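You operate a simulated robot arm through the tools that you are given. There is no shell and no other tool. Be economical: measure what you need, move in short steps, check, and stop when the job is done.

You are at the controls of a simulated robot arm. One attempt, no reset.

## Task
Put one of the clips from the free end of the desk on the blue roll there.

It is judged by the outcome, as a careful person would: the job done as asked, and still so three seconds after it is handed in. It fails if anything else is knocked over, pushed out of place, dropped, spilled or broken.

## Robot
A 6-joint arm with a two-finger parallel gripper, fixed in place. Base frame: the origin is at the foot of the arm, x ahead of it, y to its left, z up; the work surface is at about z = 0. Readings come in m, rad, newtons and seconds.
With the tool pointing down near the work surface it reaches from about 0.12 to 0.5 m from the base axis. Its first joint turns from -1.257 to 1.257 rad. Payload 0.65 kg.
The TCP is the grasp point between the finger pads, 0.025 m short of the fingertips. In the tool frame z runs along the fingers and y along their closing line. Largest opening 0.076 m; finger width 0.018, thickness 0.01; the body of the gripper, 0.036 by 0.078 m, starts 0.045 m behind the TCP.
Orientation is told as [roll, pitch, yaw] about the base's x, y, z axes, in that order, counted from this pose: with the fingers straight down and closing along the base's y, the tool's x points along the base's -x, its y along +y and its z along -z.

## Interface
- The arm moves only by the tool step_arm. Its argument "targets" is a list of rows, each an object of numbers (a shift or turn left out is 0, a gripper value left out holds the last): "jaw": the closure in counts, from 0 (fully open) to 255 (shut); "x", "y", "z": the shift along the tool's x, y, z in units of 150 mm (1.0 is 150 mm); "twist": the turn about the tool's z in units of 90 degrees (1.0 is 90 degrees). In form: [{"jaw": .., "x": .., "y": .., "z": .., "twist": ..}, ...]. A call has 1 to 10 rows; each row is the pose to reach, as a shift and turn from the pose commanded when the call began, along the tool's axes at that moment. A call with a number of a shift or a turn outside -1 to 1 is refused whole. Rows are played at 5 a second. More than 0.05 m and 0.15 rad between two rows, or a gripper value outside its range, and nothing of the call is played. A pose out of reach is approached as far as the arm can. The call stops where the force on the tool passes 40 N (or 10 N more than at its start, if that is more) or the arm is blocked; 0.2 s more then pass. The fingers move at their own pace (about 0.108 m/s each) and stop on an object; they squeeze with about 41 N. The grip force told is the motor's: it shows also when the fingers shut on nothing. Time passes only in rows, and 0.2 s behind the last, so rows that repeat a pose let the fingers close. The reply holds the time, the measured pose of the TCP, the force on the tool along the base axes, the opening and the grip force, in the units named above and with some noise.
- Cameras (640 x 400 px; columns grow to the right, rows downward): "scene" is fixed at [0.047, 0.2644, 0.4279]; the picture's right is [-0.79, -0.62, 0.00], its down [-0.29, 0.37, -0.88] and it looks along [0.54, -0.69, -0.47] (base axes); focal length 353 px, centre (320, 200). "wrist" rides on the gripper at [0.058, 0.011, -0.081] in the tool frame; the picture's right is [-0.18, 0.98, 0.00], its down [-0.75, -0.14, -0.64] and it looks along [-0.63, -0.12, 0.77] (tool axes); focal length 243 px, centre (320, 200). There is no depth. A picture from a camera that has moved, and an enlarged one, comes with that camera's place and axes in the base frame and with its lens. The place of the scene camera against the robot may be out by one fixed shift of up to 0.025 m in any direction.
- camera(camera): a new picture of that camera. No time passes.
- inspect(camera, box): a new picture of the part [left, top, right, bottom] of that camera's present view, enlarged. No time passes.
- hand_in(): hands the job in; it is judged then, once.

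Work in short steps. Places have to be worked out from the pictures, the camera data and where the tool is seen: move nearer, look again, correct. Check each grasp and each placing, and mend what went wrong. You have 90 turns and 42 pictures in all, those below and enlarged ones among them. Open the gripper and draw the arm clear of the work before you hand the job in, unless the task says otherwise; then end with one line.

The tools are called after "Request:" as a command line: name --argument value ..., lists and objects as JSON in quotes. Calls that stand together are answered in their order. step_arm: Moves the arm, as the interface text tells. Its arguments: {"type":"object","properties":{"targets":{"type":"array","items":{"type":"object","properties":{"jaw":{"type":"number"},"x":{"type":"number"},"y":{"type":"number"},"z":{"type":"number"},"twist":{"type":"number"}}}}},"required":["targets"]} The other tools are called the same way: camera (camera) takes a picture; inspect (camera, box) takes an enlarged picture of a part of a camera's view; hand_in () hands the job in.

At the start:

```text
time: 0.0
eef_pos: [0.2614, -0.1127, 0.2186]
tcp_rot: [0.003, -0.003, 0.002]
ft_force: [-0.8, -0.5, -0.4]
width: 0.076
finger_force: 0.1
```

scene: 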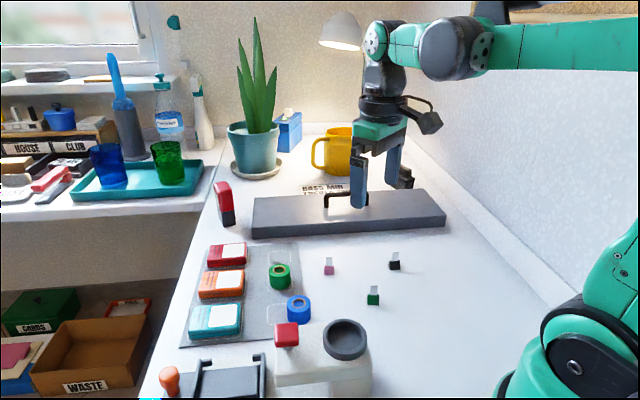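
wrist: 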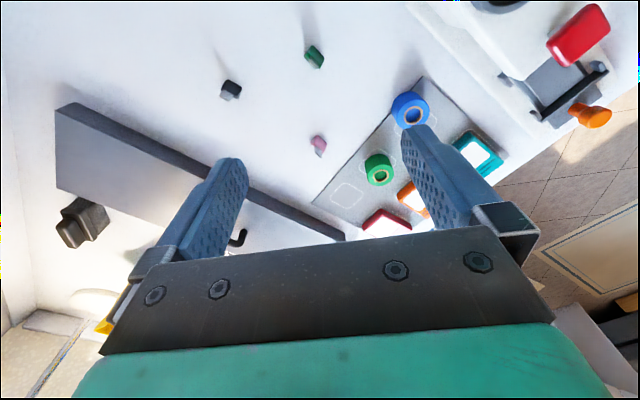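

The pictures show three small clips (pink, black, green) on the open desk, and a blue roll at the edge of the grey mat. I'll take enlarged views to see their shape and orientation.

Request:
inspect --camera "scene" --box '[250, 230, 420, 336]'

Request:
inspect --camera "wrist" --box '[200, 20, 460, 182]'

```text
3.76 times, centred on (335, 283) of scene
camera zoom: at [0.047, 0.2644, 0.4279], right [-0.79, -0.62, 0.0], down [-0.29, 0.37, -0.88], along [0.54, -0.69, -0.47], focal length 1328 px, centre (264, -112)
```

zoom: 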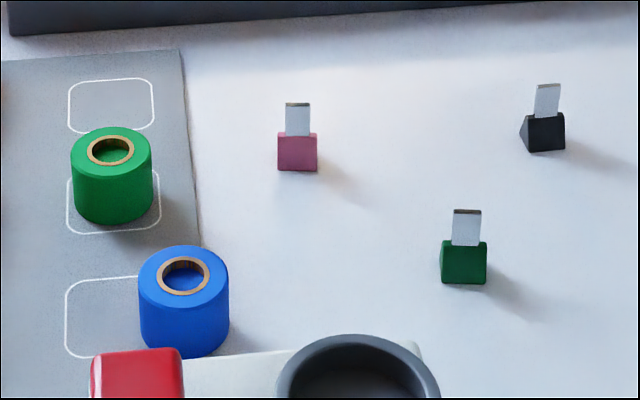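

```text
2.46 times, centred on (330, 101) of wrist
camera zoom: at [0.201, -0.1027, 0.2985], right [0.18, 0.98, 0.0], down [0.75, -0.14, 0.64], along [0.63, -0.12, -0.76], focal length 597 px, centre (295, 444)
```

zoom: 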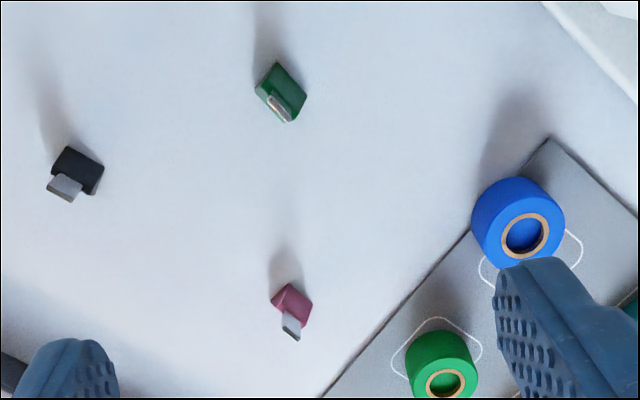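

Each clip is a wedge about 19 mm wide with an upright handle, and the roll is about 36 mm across with a hole in its top. I'll take the green clip, at about (0.248, -0.118), with its long axis about 36° from x. I'll move above it, twist to line up with its end faces, and look again.

Request:
step_arm --targets '[{"jaw": 0, "x": 0.012, "y": -0.005, "z": 0.09, "twist": 0.085}, {"x": 0.025, "y": -0.01, "z": 0.18, "twist": 0.17}, {"x": 0.038, "y": -0.015, "z": 0.27, "twist": 0.255}, {"x": 0.05, "y": -0.02, "z": 0.36, "twist": 0.34}, {"x": 0.063, "y": -0.025, "z": 0.45, "twist": 0.425}, {"x": 0.076, "y": -0.03, "z": 0.54, "twist": 0.51}, {"x": 0.089, "y": -0.035, "z": 0.62, "twist": 0.595}, {"x": 0.089, "y": -0.035, "z": 0.62, "twist": 0.6}]'

Request:
camera --camera "wrist"

Request:
camera --camera "scene"

```text
time: 1.8
eef_pos: [0.2472, -0.1181, 0.1233]
tcp_rot: [0.0, 0.001, -0.945]
ft_force: [-0.2, -0.7, 1.0]
width: 0.0761
finger_force: 0.1
```

```text
37 pictures are left
camera wrist: at [0.2207, -0.0651, 0.2052], right [0.9, 0.43, 0.0], down [0.33, -0.69, 0.64], along [0.28, -0.58, -0.77], focal length 243 px, centre (320, 200)
```

wrist: 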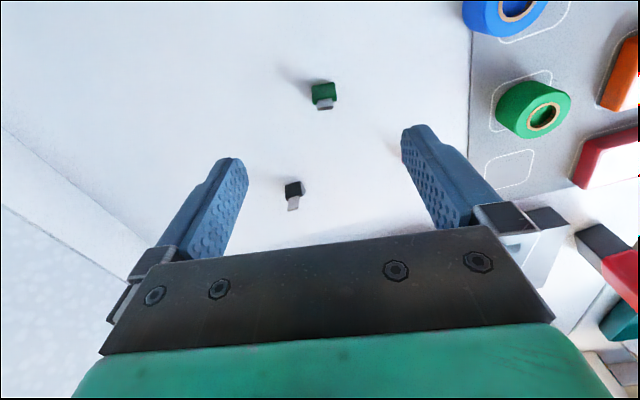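

```text
36 pictures are left
```

scene: 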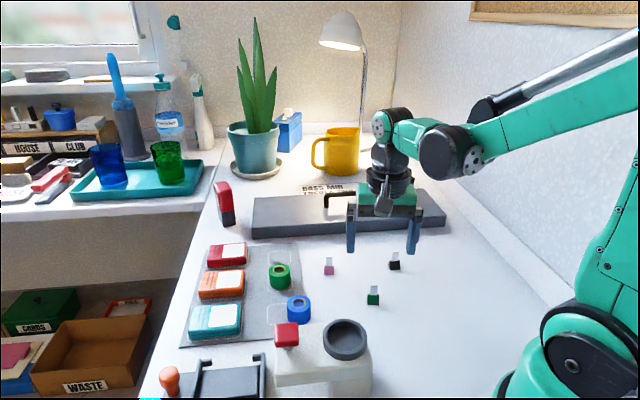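

The arm is above the green clip and turned. I'll enlarge the clip to refine its position and angle.

Request:
inspect --camera "wrist" --box '[276, 65, 372, 125]'

```text
6.67 times, centred on (324, 95) of wrist
camera zoom: at [0.2207, -0.0651, 0.2052], right [0.9, 0.43, 0.0], down [0.33, -0.69, 0.64], along [0.28, -0.58, -0.77], focal length 1618 px, centre (293, 900)
```

zoom: 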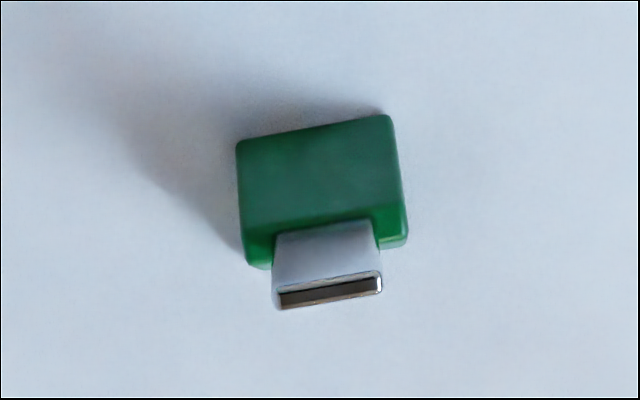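

The clip's end faces already line up with the closing line, and its centre is at about (0.2514, -0.1195). I'll make a few-mm correction and go down with the fingers open, leaving the tips about 4 mm above the desk.

Request:
step_arm --targets '[{"x": -0.024, "y": 0.017, "z": 0.15}, {"x": -0.024, "y": 0.017, "z": 0.3}, {"x": -0.024, "y": 0.017, "z": 0.42}, {"x": -0.024, "y": 0.017, "z": 0.52}, {"x": -0.024, "y": 0.017, "z": 0.59}, {"x": -0.024, "y": 0.017, "z": 0.629}, {"x": -0.024, "y": 0.017, "z": 0.629}]'

Request:
camera --camera "wrist"

Request:
inspect --camera "scene" --box '[300, 210, 460, 310]'

```text
time: 3.4
eef_pos: [0.2508, -0.1181, 0.0292]
tcp_rot: [0.003, 0.0, -0.944]
ft_force: [0.9, -0.3, -0.7]
width: 0.0759
finger_force: 0.0
```

```text
34 pictures are left
camera wrist: at [0.2249, -0.067, 0.1108], right [0.9, 0.43, 0.0], down [0.33, -0.69, 0.64], along [0.28, -0.58, -0.77], focal length 243 px, centre (320, 200)
```

wrist: 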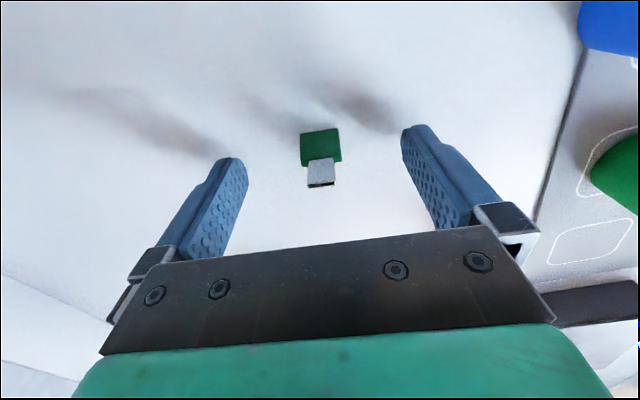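

```text
4.00 times, centred on (380, 260) of scene
camera zoom: at [0.047, 0.2644, 0.4279], right [-0.79, -0.62, 0.0], down [-0.29, 0.37, -0.88], along [0.54, -0.69, -0.47], focal length 1412 px, centre (80, -40)
```

zoom: 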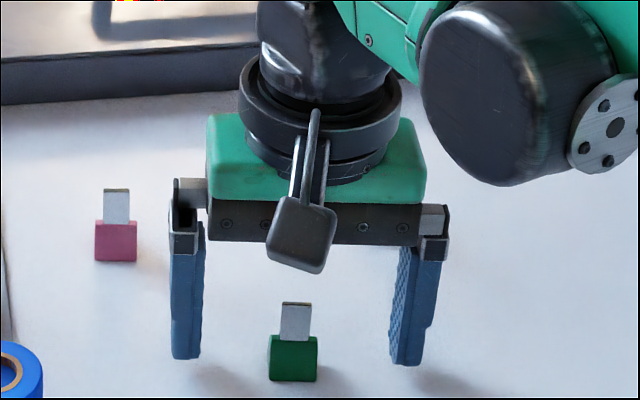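

The clip sits centred between the open fingers to within about 2 mm. I'll nudge 2 mm and close on it.

Request:
step_arm --targets '[{"x": -0.012, "jaw": 0}, {"x": -0.012, "jaw": 150}, {"x": -0.012, "jaw": 255}, {"x": -0.012, "jaw": 255}, {"x": -0.012, "jaw": 255}]'

Request:
camera --camera "wrist"

```text
time: 4.6
eef_pos: [0.2533, -0.1203, 0.0304]
tcp_rot: [0.001, 0.0, -0.94]
ft_force: [-0.2, -0.3, 0.0]
width: 0.0165
finger_force: 35.5
```

```text
32 pictures are left
camera wrist: at [0.2262, -0.0684, 0.111], right [0.9, 0.43, 0.0], down [0.33, -0.69, 0.64], along [0.28, -0.58, -0.77], focal length 243 px, centre (320, 200)
```

wrist: 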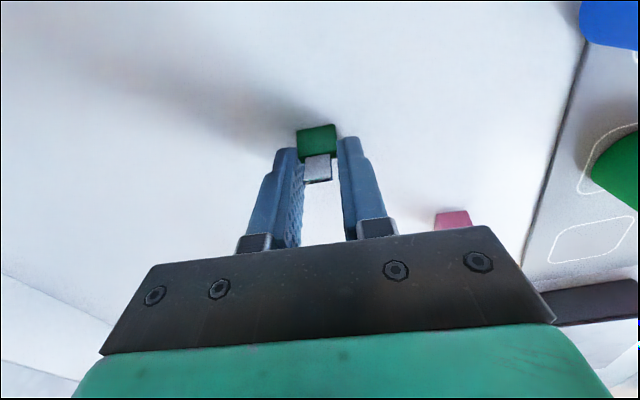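

The fingers stopped at 16.5 mm on the clip with 35 N of grip. I'll lift it and check from both cameras.

Request:
step_arm --targets '[{"z": -0.1}, {"z": -0.25}, {"z": -0.45}, {"z": -0.65}, {"z": -0.65}]'

Request:
inspect --camera "wrist" --box '[240, 90, 400, 190]'

Request:
camera --camera "scene"

Request:
camera --camera "wrist"

```text
time: 5.8
eef_pos: [0.2528, -0.1194, 0.1293]
tcp_rot: [0.002, 0.001, -0.941]
ft_force: [0.2, -0.3, 0.1]
width: 0.0162
finger_force: 35.2
```

```text
4.00 times, centred on (320, 140) of wrist
camera zoom: at [0.2262, -0.0684, 0.2098], right [0.9, 0.43, 0.0], down [0.33, -0.69, 0.64], along [0.28, -0.58, -0.77], focal length 970 px, centre (320, 440)
```

zoom: 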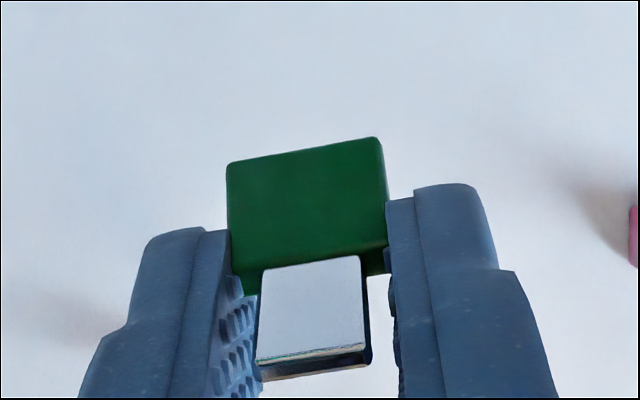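

```text
30 pictures are left
```

scene: 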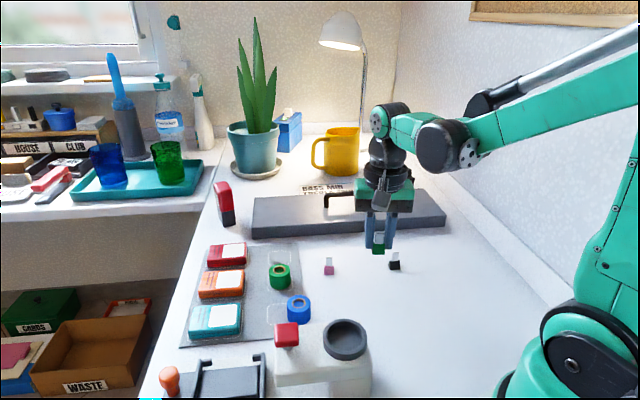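

```text
29 pictures are left
camera wrist: at [0.2262, -0.0684, 0.2098], right [0.9, 0.43, 0.0], down [0.33, -0.69, 0.64], along [0.28, -0.58, -0.77], focal length 243 px, centre (320, 200)
```

wrist: 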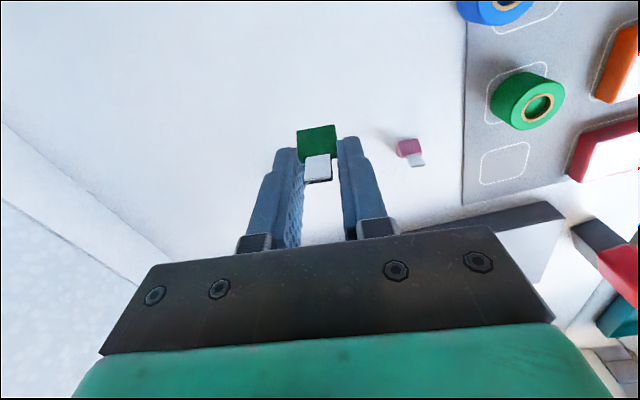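

The clip is held firmly and upright. The tall device beside the roll has its red part at about (0.253, 0.066) and z ≈ 0.10, so it is about 0.1 m from the roll. I'll go to a standoff beside the roll, turning back to yaw 0, to measure the roll.

Request:
step_arm --targets '[{"z": -0.133, "twist": -0.08}, {"x": 0.03, "y": 0.054, "z": -0.133, "twist": -0.155}, {"x": 0.06, "y": 0.108, "z": -0.133, "twist": -0.23}, {"x": 0.09, "y": 0.162, "z": -0.133, "twist": -0.305}, {"x": 0.12, "y": 0.216, "z": -0.133, "twist": -0.38}, {"x": 0.15, "y": 0.27, "z": -0.133, "twist": -0.455}, {"x": 0.18, "y": 0.324, "z": -0.133, "twist": -0.53}, {"x": 0.212, "y": 0.377, "z": -0.133, "twist": -0.599}, {"x": 0.212, "y": 0.377, "z": -0.133, "twist": -0.599}]'

Request:
camera --camera "wrist"

Request:
camera --camera "scene"

```text
time: 7.8
eef_pos: [0.2792, -0.0611, 0.1478]
tcp_rot: [-0.001, -0.002, 0.002]
ft_force: [-0.4, -0.1, -0.2]
width: 0.0163
finger_force: 35.5
```

```text
28 pictures are left
camera wrist: at [0.2204, -0.0516, 0.2286], right [0.18, 0.98, 0.0], down [0.75, -0.14, 0.64], along [0.63, -0.12, -0.76], focal length 243 px, centre (320, 200)
```

wrist: 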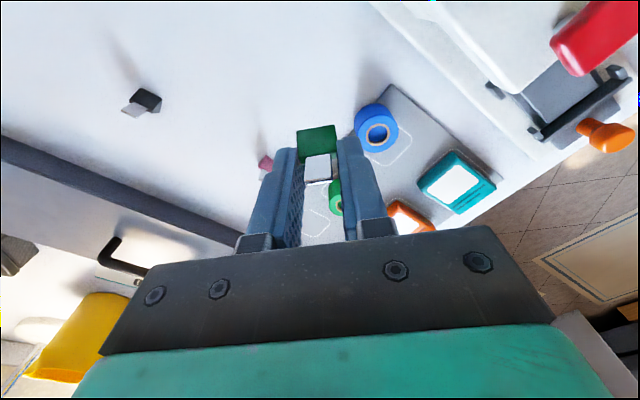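

```text
27 pictures are left
```

scene: 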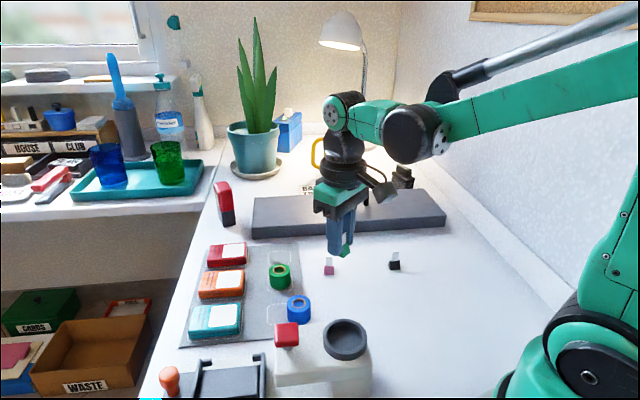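

I'll enlarge the blue roll to locate its centre and height.

Request:
inspect --camera "wrist" --box '[290, 90, 418, 170]'

Request:
inspect --camera "scene" --box '[266, 285, 330, 325]'

```text
5.00 times, centred on (354, 130) of wrist
camera zoom: at [0.2204, -0.0516, 0.2286], right [0.18, 0.98, 0.0], down [0.75, -0.14, 0.64], along [0.63, -0.12, -0.76], focal length 1213 px, centre (150, 550)
```

zoom: 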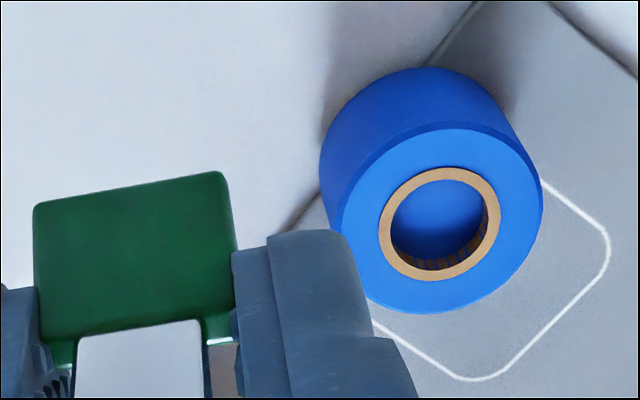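

```text
10.00 times, centred on (298, 305) of scene
camera zoom: at [0.047, 0.2644, 0.4279], right [-0.79, -0.62, 0.0], down [-0.29, 0.37, -0.88], along [0.54, -0.69, -0.47], focal length 3529 px, centre (540, -850)
```

zoom: 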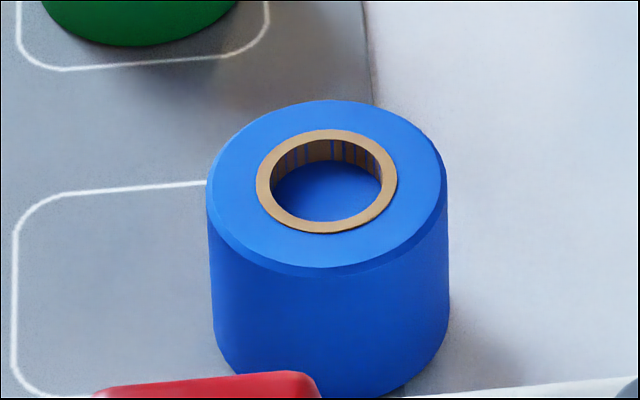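

The roll's centre is at about (0.321, -0.019) and its top at z ≈ 0.029. The clip's centre is about 2.5 mm towards -x from the TCP. I'll move over the roll with the clip's underside about 3 cm above it, then look.

Request:
step_arm --targets '[{"x": -0.1, "y": 0.1}, {"x": -0.2, "y": 0.2, "z": 0.05}, {"x": -0.295, "y": 0.289, "z": 0.15}, {"x": -0.295, "y": 0.289, "z": 0.28}, {"x": -0.295, "y": 0.289, "z": 0.387}, {"x": -0.295, "y": 0.289, "z": 0.387}]'

Request:
camera --camera "scene"

Request:
inspect --camera "wrist" --box '[240, 80, 400, 180]'

Request:
inspect --camera "scene" --box '[250, 240, 346, 330]'

```text
time: 9.2
eef_pos: [0.3232, -0.0178, 0.0903]
tcp_rot: [-0.001, 0.0, -0.001]
ft_force: [-0.3, 0.6, 0.0]
width: 0.0163
finger_force: 34.9
```

```text
24 pictures are left
```

scene: 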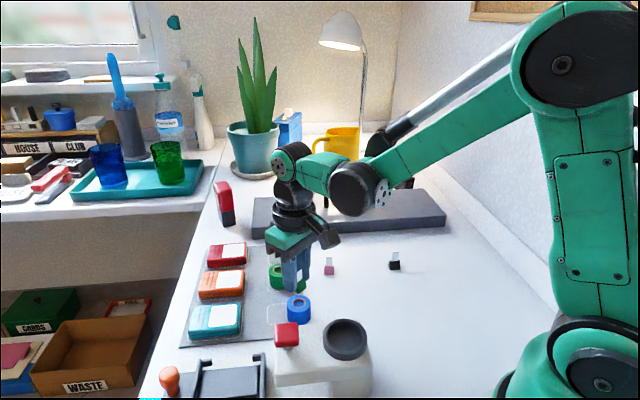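

```text
4.00 times, centred on (320, 130) of wrist
camera zoom: at [0.2643, -0.0084, 0.1708], right [0.18, 0.98, 0.0], down [0.75, -0.14, 0.64], along [0.63, -0.12, -0.76], focal length 970 px, centre (320, 480)
```

zoom: 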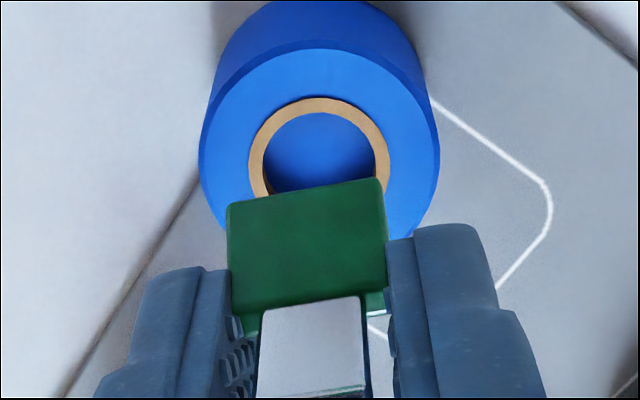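

```text
4.44 times, centred on (298, 285) of scene
camera zoom: at [0.047, 0.2644, 0.4279], right [-0.79, -0.62, 0.0], down [-0.29, 0.37, -0.88], along [0.54, -0.69, -0.47], focal length 1568 px, centre (418, -178)
```

zoom: 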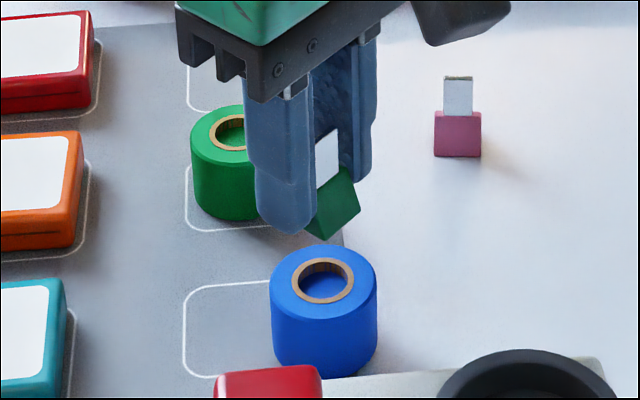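

The clip is centred over the roll in the wrist view, with both at y ≈ -0.019 and x ≈ 0.320. I'll go down to just above the roll top.

Request:
step_arm --targets '[{"z": 0.06}, {"z": 0.12}, {"z": 0.16}, {"z": 0.18}, {"z": 0.18}]'

Request:
inspect --camera "scene" --box '[266, 265, 330, 325]'

Request:
inspect --camera "wrist" --box '[240, 80, 400, 180]'

```text
time: 10.4
eef_pos: [0.3248, -0.0184, 0.0625]
tcp_rot: [0.001, -0.001, 0.0]
ft_force: [0.4, -0.2, -0.8]
width: 0.0164
finger_force: 35.0
```

```text
6.67 times, centred on (298, 295) of scene
camera zoom: at [0.047, 0.2644, 0.4279], right [-0.79, -0.62, 0.0], down [-0.29, 0.37, -0.88], along [0.54, -0.69, -0.47], focal length 2353 px, centre (467, -433)
```

zoom: 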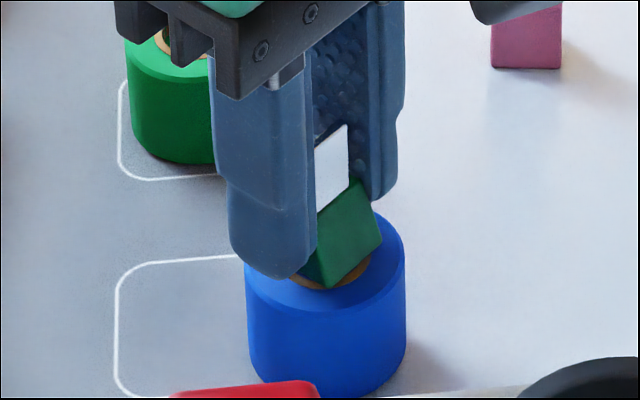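

```text
4.00 times, centred on (320, 130) of wrist
camera zoom: at [0.2647, -0.0082, 0.1438], right [0.18, 0.98, 0.0], down [0.75, -0.14, 0.64], along [0.63, -0.12, -0.76], focal length 970 px, centre (320, 480)
```

zoom: 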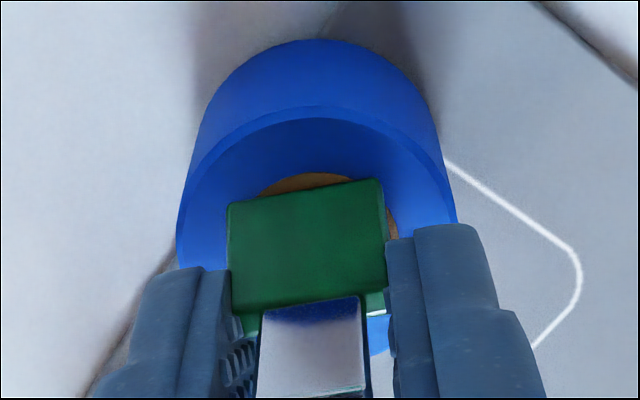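

The clip is a few mm above the roll and centred on it. I'll lower it slowly in 1 mm rows until it touches.

Request:
step_arm --targets '[{"x": 0.005, "z": 0.006}, {"x": 0.005, "z": 0.012}, {"x": 0.005, "z": 0.018}, {"x": 0.005, "z": 0.018}]'

Request:
inspect --camera "scene" --box '[266, 265, 330, 325]'

```text
time: 11.4
eef_pos: [0.3227, -0.0188, 0.0605]
tcp_rot: [0.001, -0.002, 0.0]
ft_force: [-1.7, -0.7, 11.1]
width: 0.0163
finger_force: 35.3
```

```text
6.67 times, centred on (298, 295) of scene
camera zoom: at [0.047, 0.2644, 0.4279], right [-0.79, -0.62, 0.0], down [-0.29, 0.37, -0.88], along [0.54, -0.69, -0.47], focal length 2353 px, centre (467, -433)
```

zoom: 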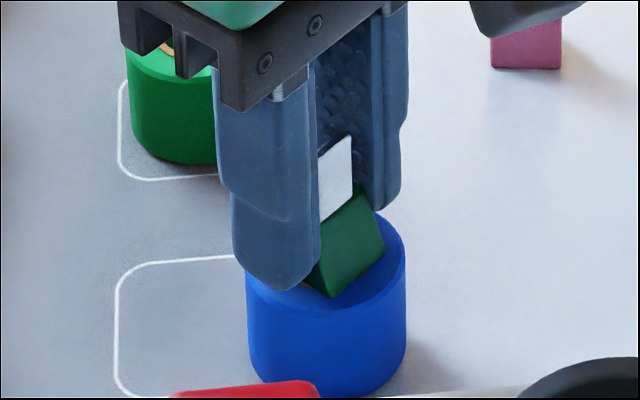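

The force reads 11 N, so the clip is resting on the roll, and the roll hasn't moved. I'll ease off slightly, open the fingers partway, then raise straight up.

Request:
step_arm --targets '[{"z": -0.004, "jaw": 255}, {"z": -0.004, "jaw": 190}, {"z": -0.004, "jaw": 165}, {"z": -0.004, "jaw": 140}, {"z": -0.004, "jaw": 140}]'

Request:
inspect --camera "scene" --box '[266, 265, 330, 325]'

Request:
inspect --camera "wrist" --box '[240, 80, 400, 180]'

```text
time: 12.6
eef_pos: [0.3225, -0.0178, 0.0609]
tcp_rot: [0.001, -0.002, -0.001]
ft_force: [0.3, -0.3, -0.1]
width: 0.0342
finger_force: 0.0
```

```text
6.67 times, centred on (298, 295) of scene
camera zoom: at [0.047, 0.2644, 0.4279], right [-0.79, -0.62, 0.0], down [-0.29, 0.37, -0.88], along [0.54, -0.69, -0.47], focal length 2353 px, centre (467, -433)
```

zoom: 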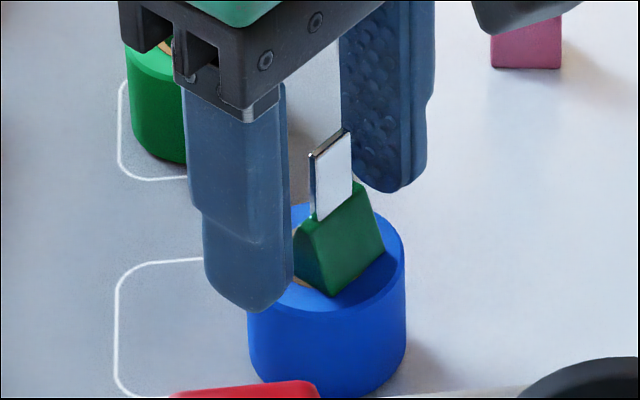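

```text
4.00 times, centred on (320, 130) of wrist
camera zoom: at [0.2637, -0.0084, 0.1419], right [0.18, 0.98, 0.0], down [0.75, -0.14, 0.64], along [0.63, -0.12, -0.76], focal length 970 px, centre (320, 480)
```

zoom: 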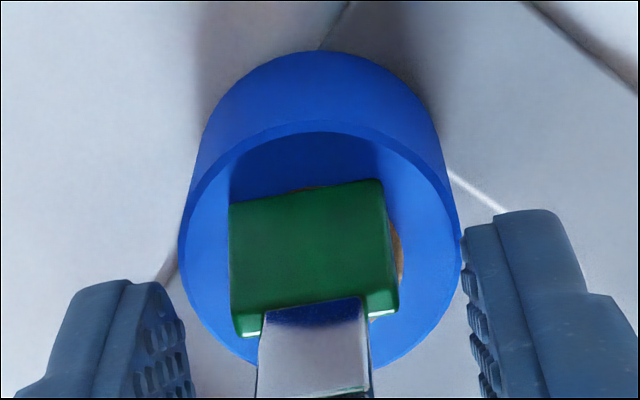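

The clip is released and sits upright and level on the roll. I'll raise straight up, then back away.

Request:
step_arm --targets '[{"z": -0.08}, {"z": -0.2}, {"z": -0.4}, {"z": -0.6}, {"z": -0.75}, {"z": -0.75, "y": -0.2}, {"z": -0.75, "y": -0.4}, {"z": -0.75, "y": -0.55}, {"z": -0.75, "y": -0.55}]'

Request:
camera --camera "scene"

Request:
inspect --camera "scene" --box '[250, 240, 346, 330]'

```text
time: 14.6
eef_pos: [0.3211, -0.1005, 0.1733]
tcp_rot: [-0.001, -0.001, 0.0]
ft_force: [-0.1, 0.2, 0.2]
width: 0.0342
finger_force: 0.1
```

```text
16 pictures are left
```

scene: 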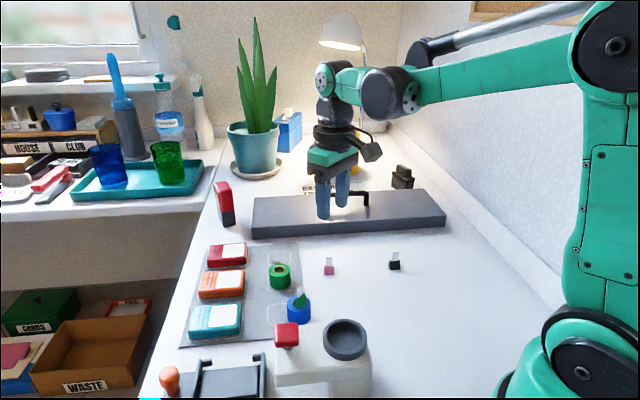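

```text
4.44 times, centred on (298, 285) of scene
camera zoom: at [0.047, 0.2644, 0.4279], right [-0.79, -0.62, 0.0], down [-0.29, 0.37, -0.88], along [0.54, -0.69, -0.47], focal length 1568 px, centre (418, -178)
```

zoom: 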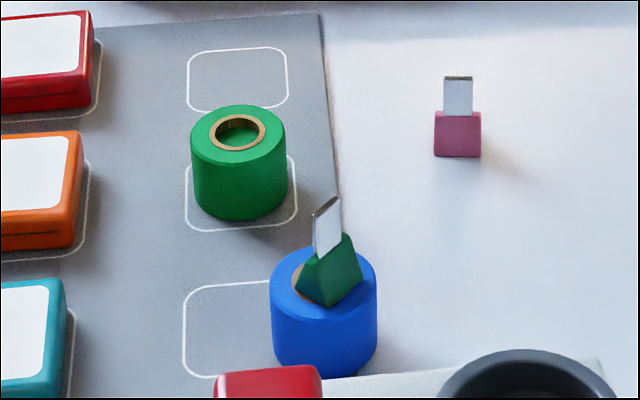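

The clip rests steadily on the blue roll, the roll is where it was, and nothing else has moved. I'll open the gripper fully and raise the arm a little more.

Request:
step_arm --targets '[{"z": -0.15, "jaw": 0}, {"z": -0.3, "jaw": 0}, {"z": -0.3, "jaw": 0}]'

Request:
inspect --camera "scene" --box '[250, 240, 346, 330]'

```text
time: 15.4
eef_pos: [0.3239, -0.1004, 0.2176]
tcp_rot: [0.002, -0.003, -0.001]
ft_force: [-0.5, 0.0, -0.2]
width: 0.0762
finger_force: 0.0
```

```text
4.44 times, centred on (298, 285) of scene
camera zoom: at [0.047, 0.2644, 0.4279], right [-0.79, -0.62, 0.0], down [-0.29, 0.37, -0.88], along [0.54, -0.69, -0.47], focal length 1568 px, centre (418, -178)
```

zoom: 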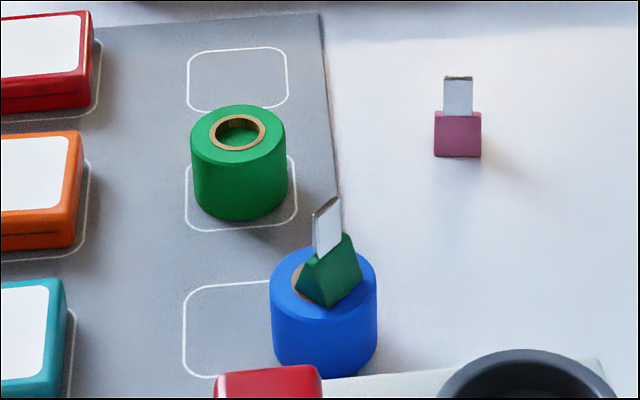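

The clip hasn't moved, the gripper is open and the arm is clear, so I'm handing in.

Request:
hand_in

```text
The job is handed in.
```

I put the green clip upright on top of the blue roll. The roll stayed where it was, nothing else was disturbed, and I've handed the job in.
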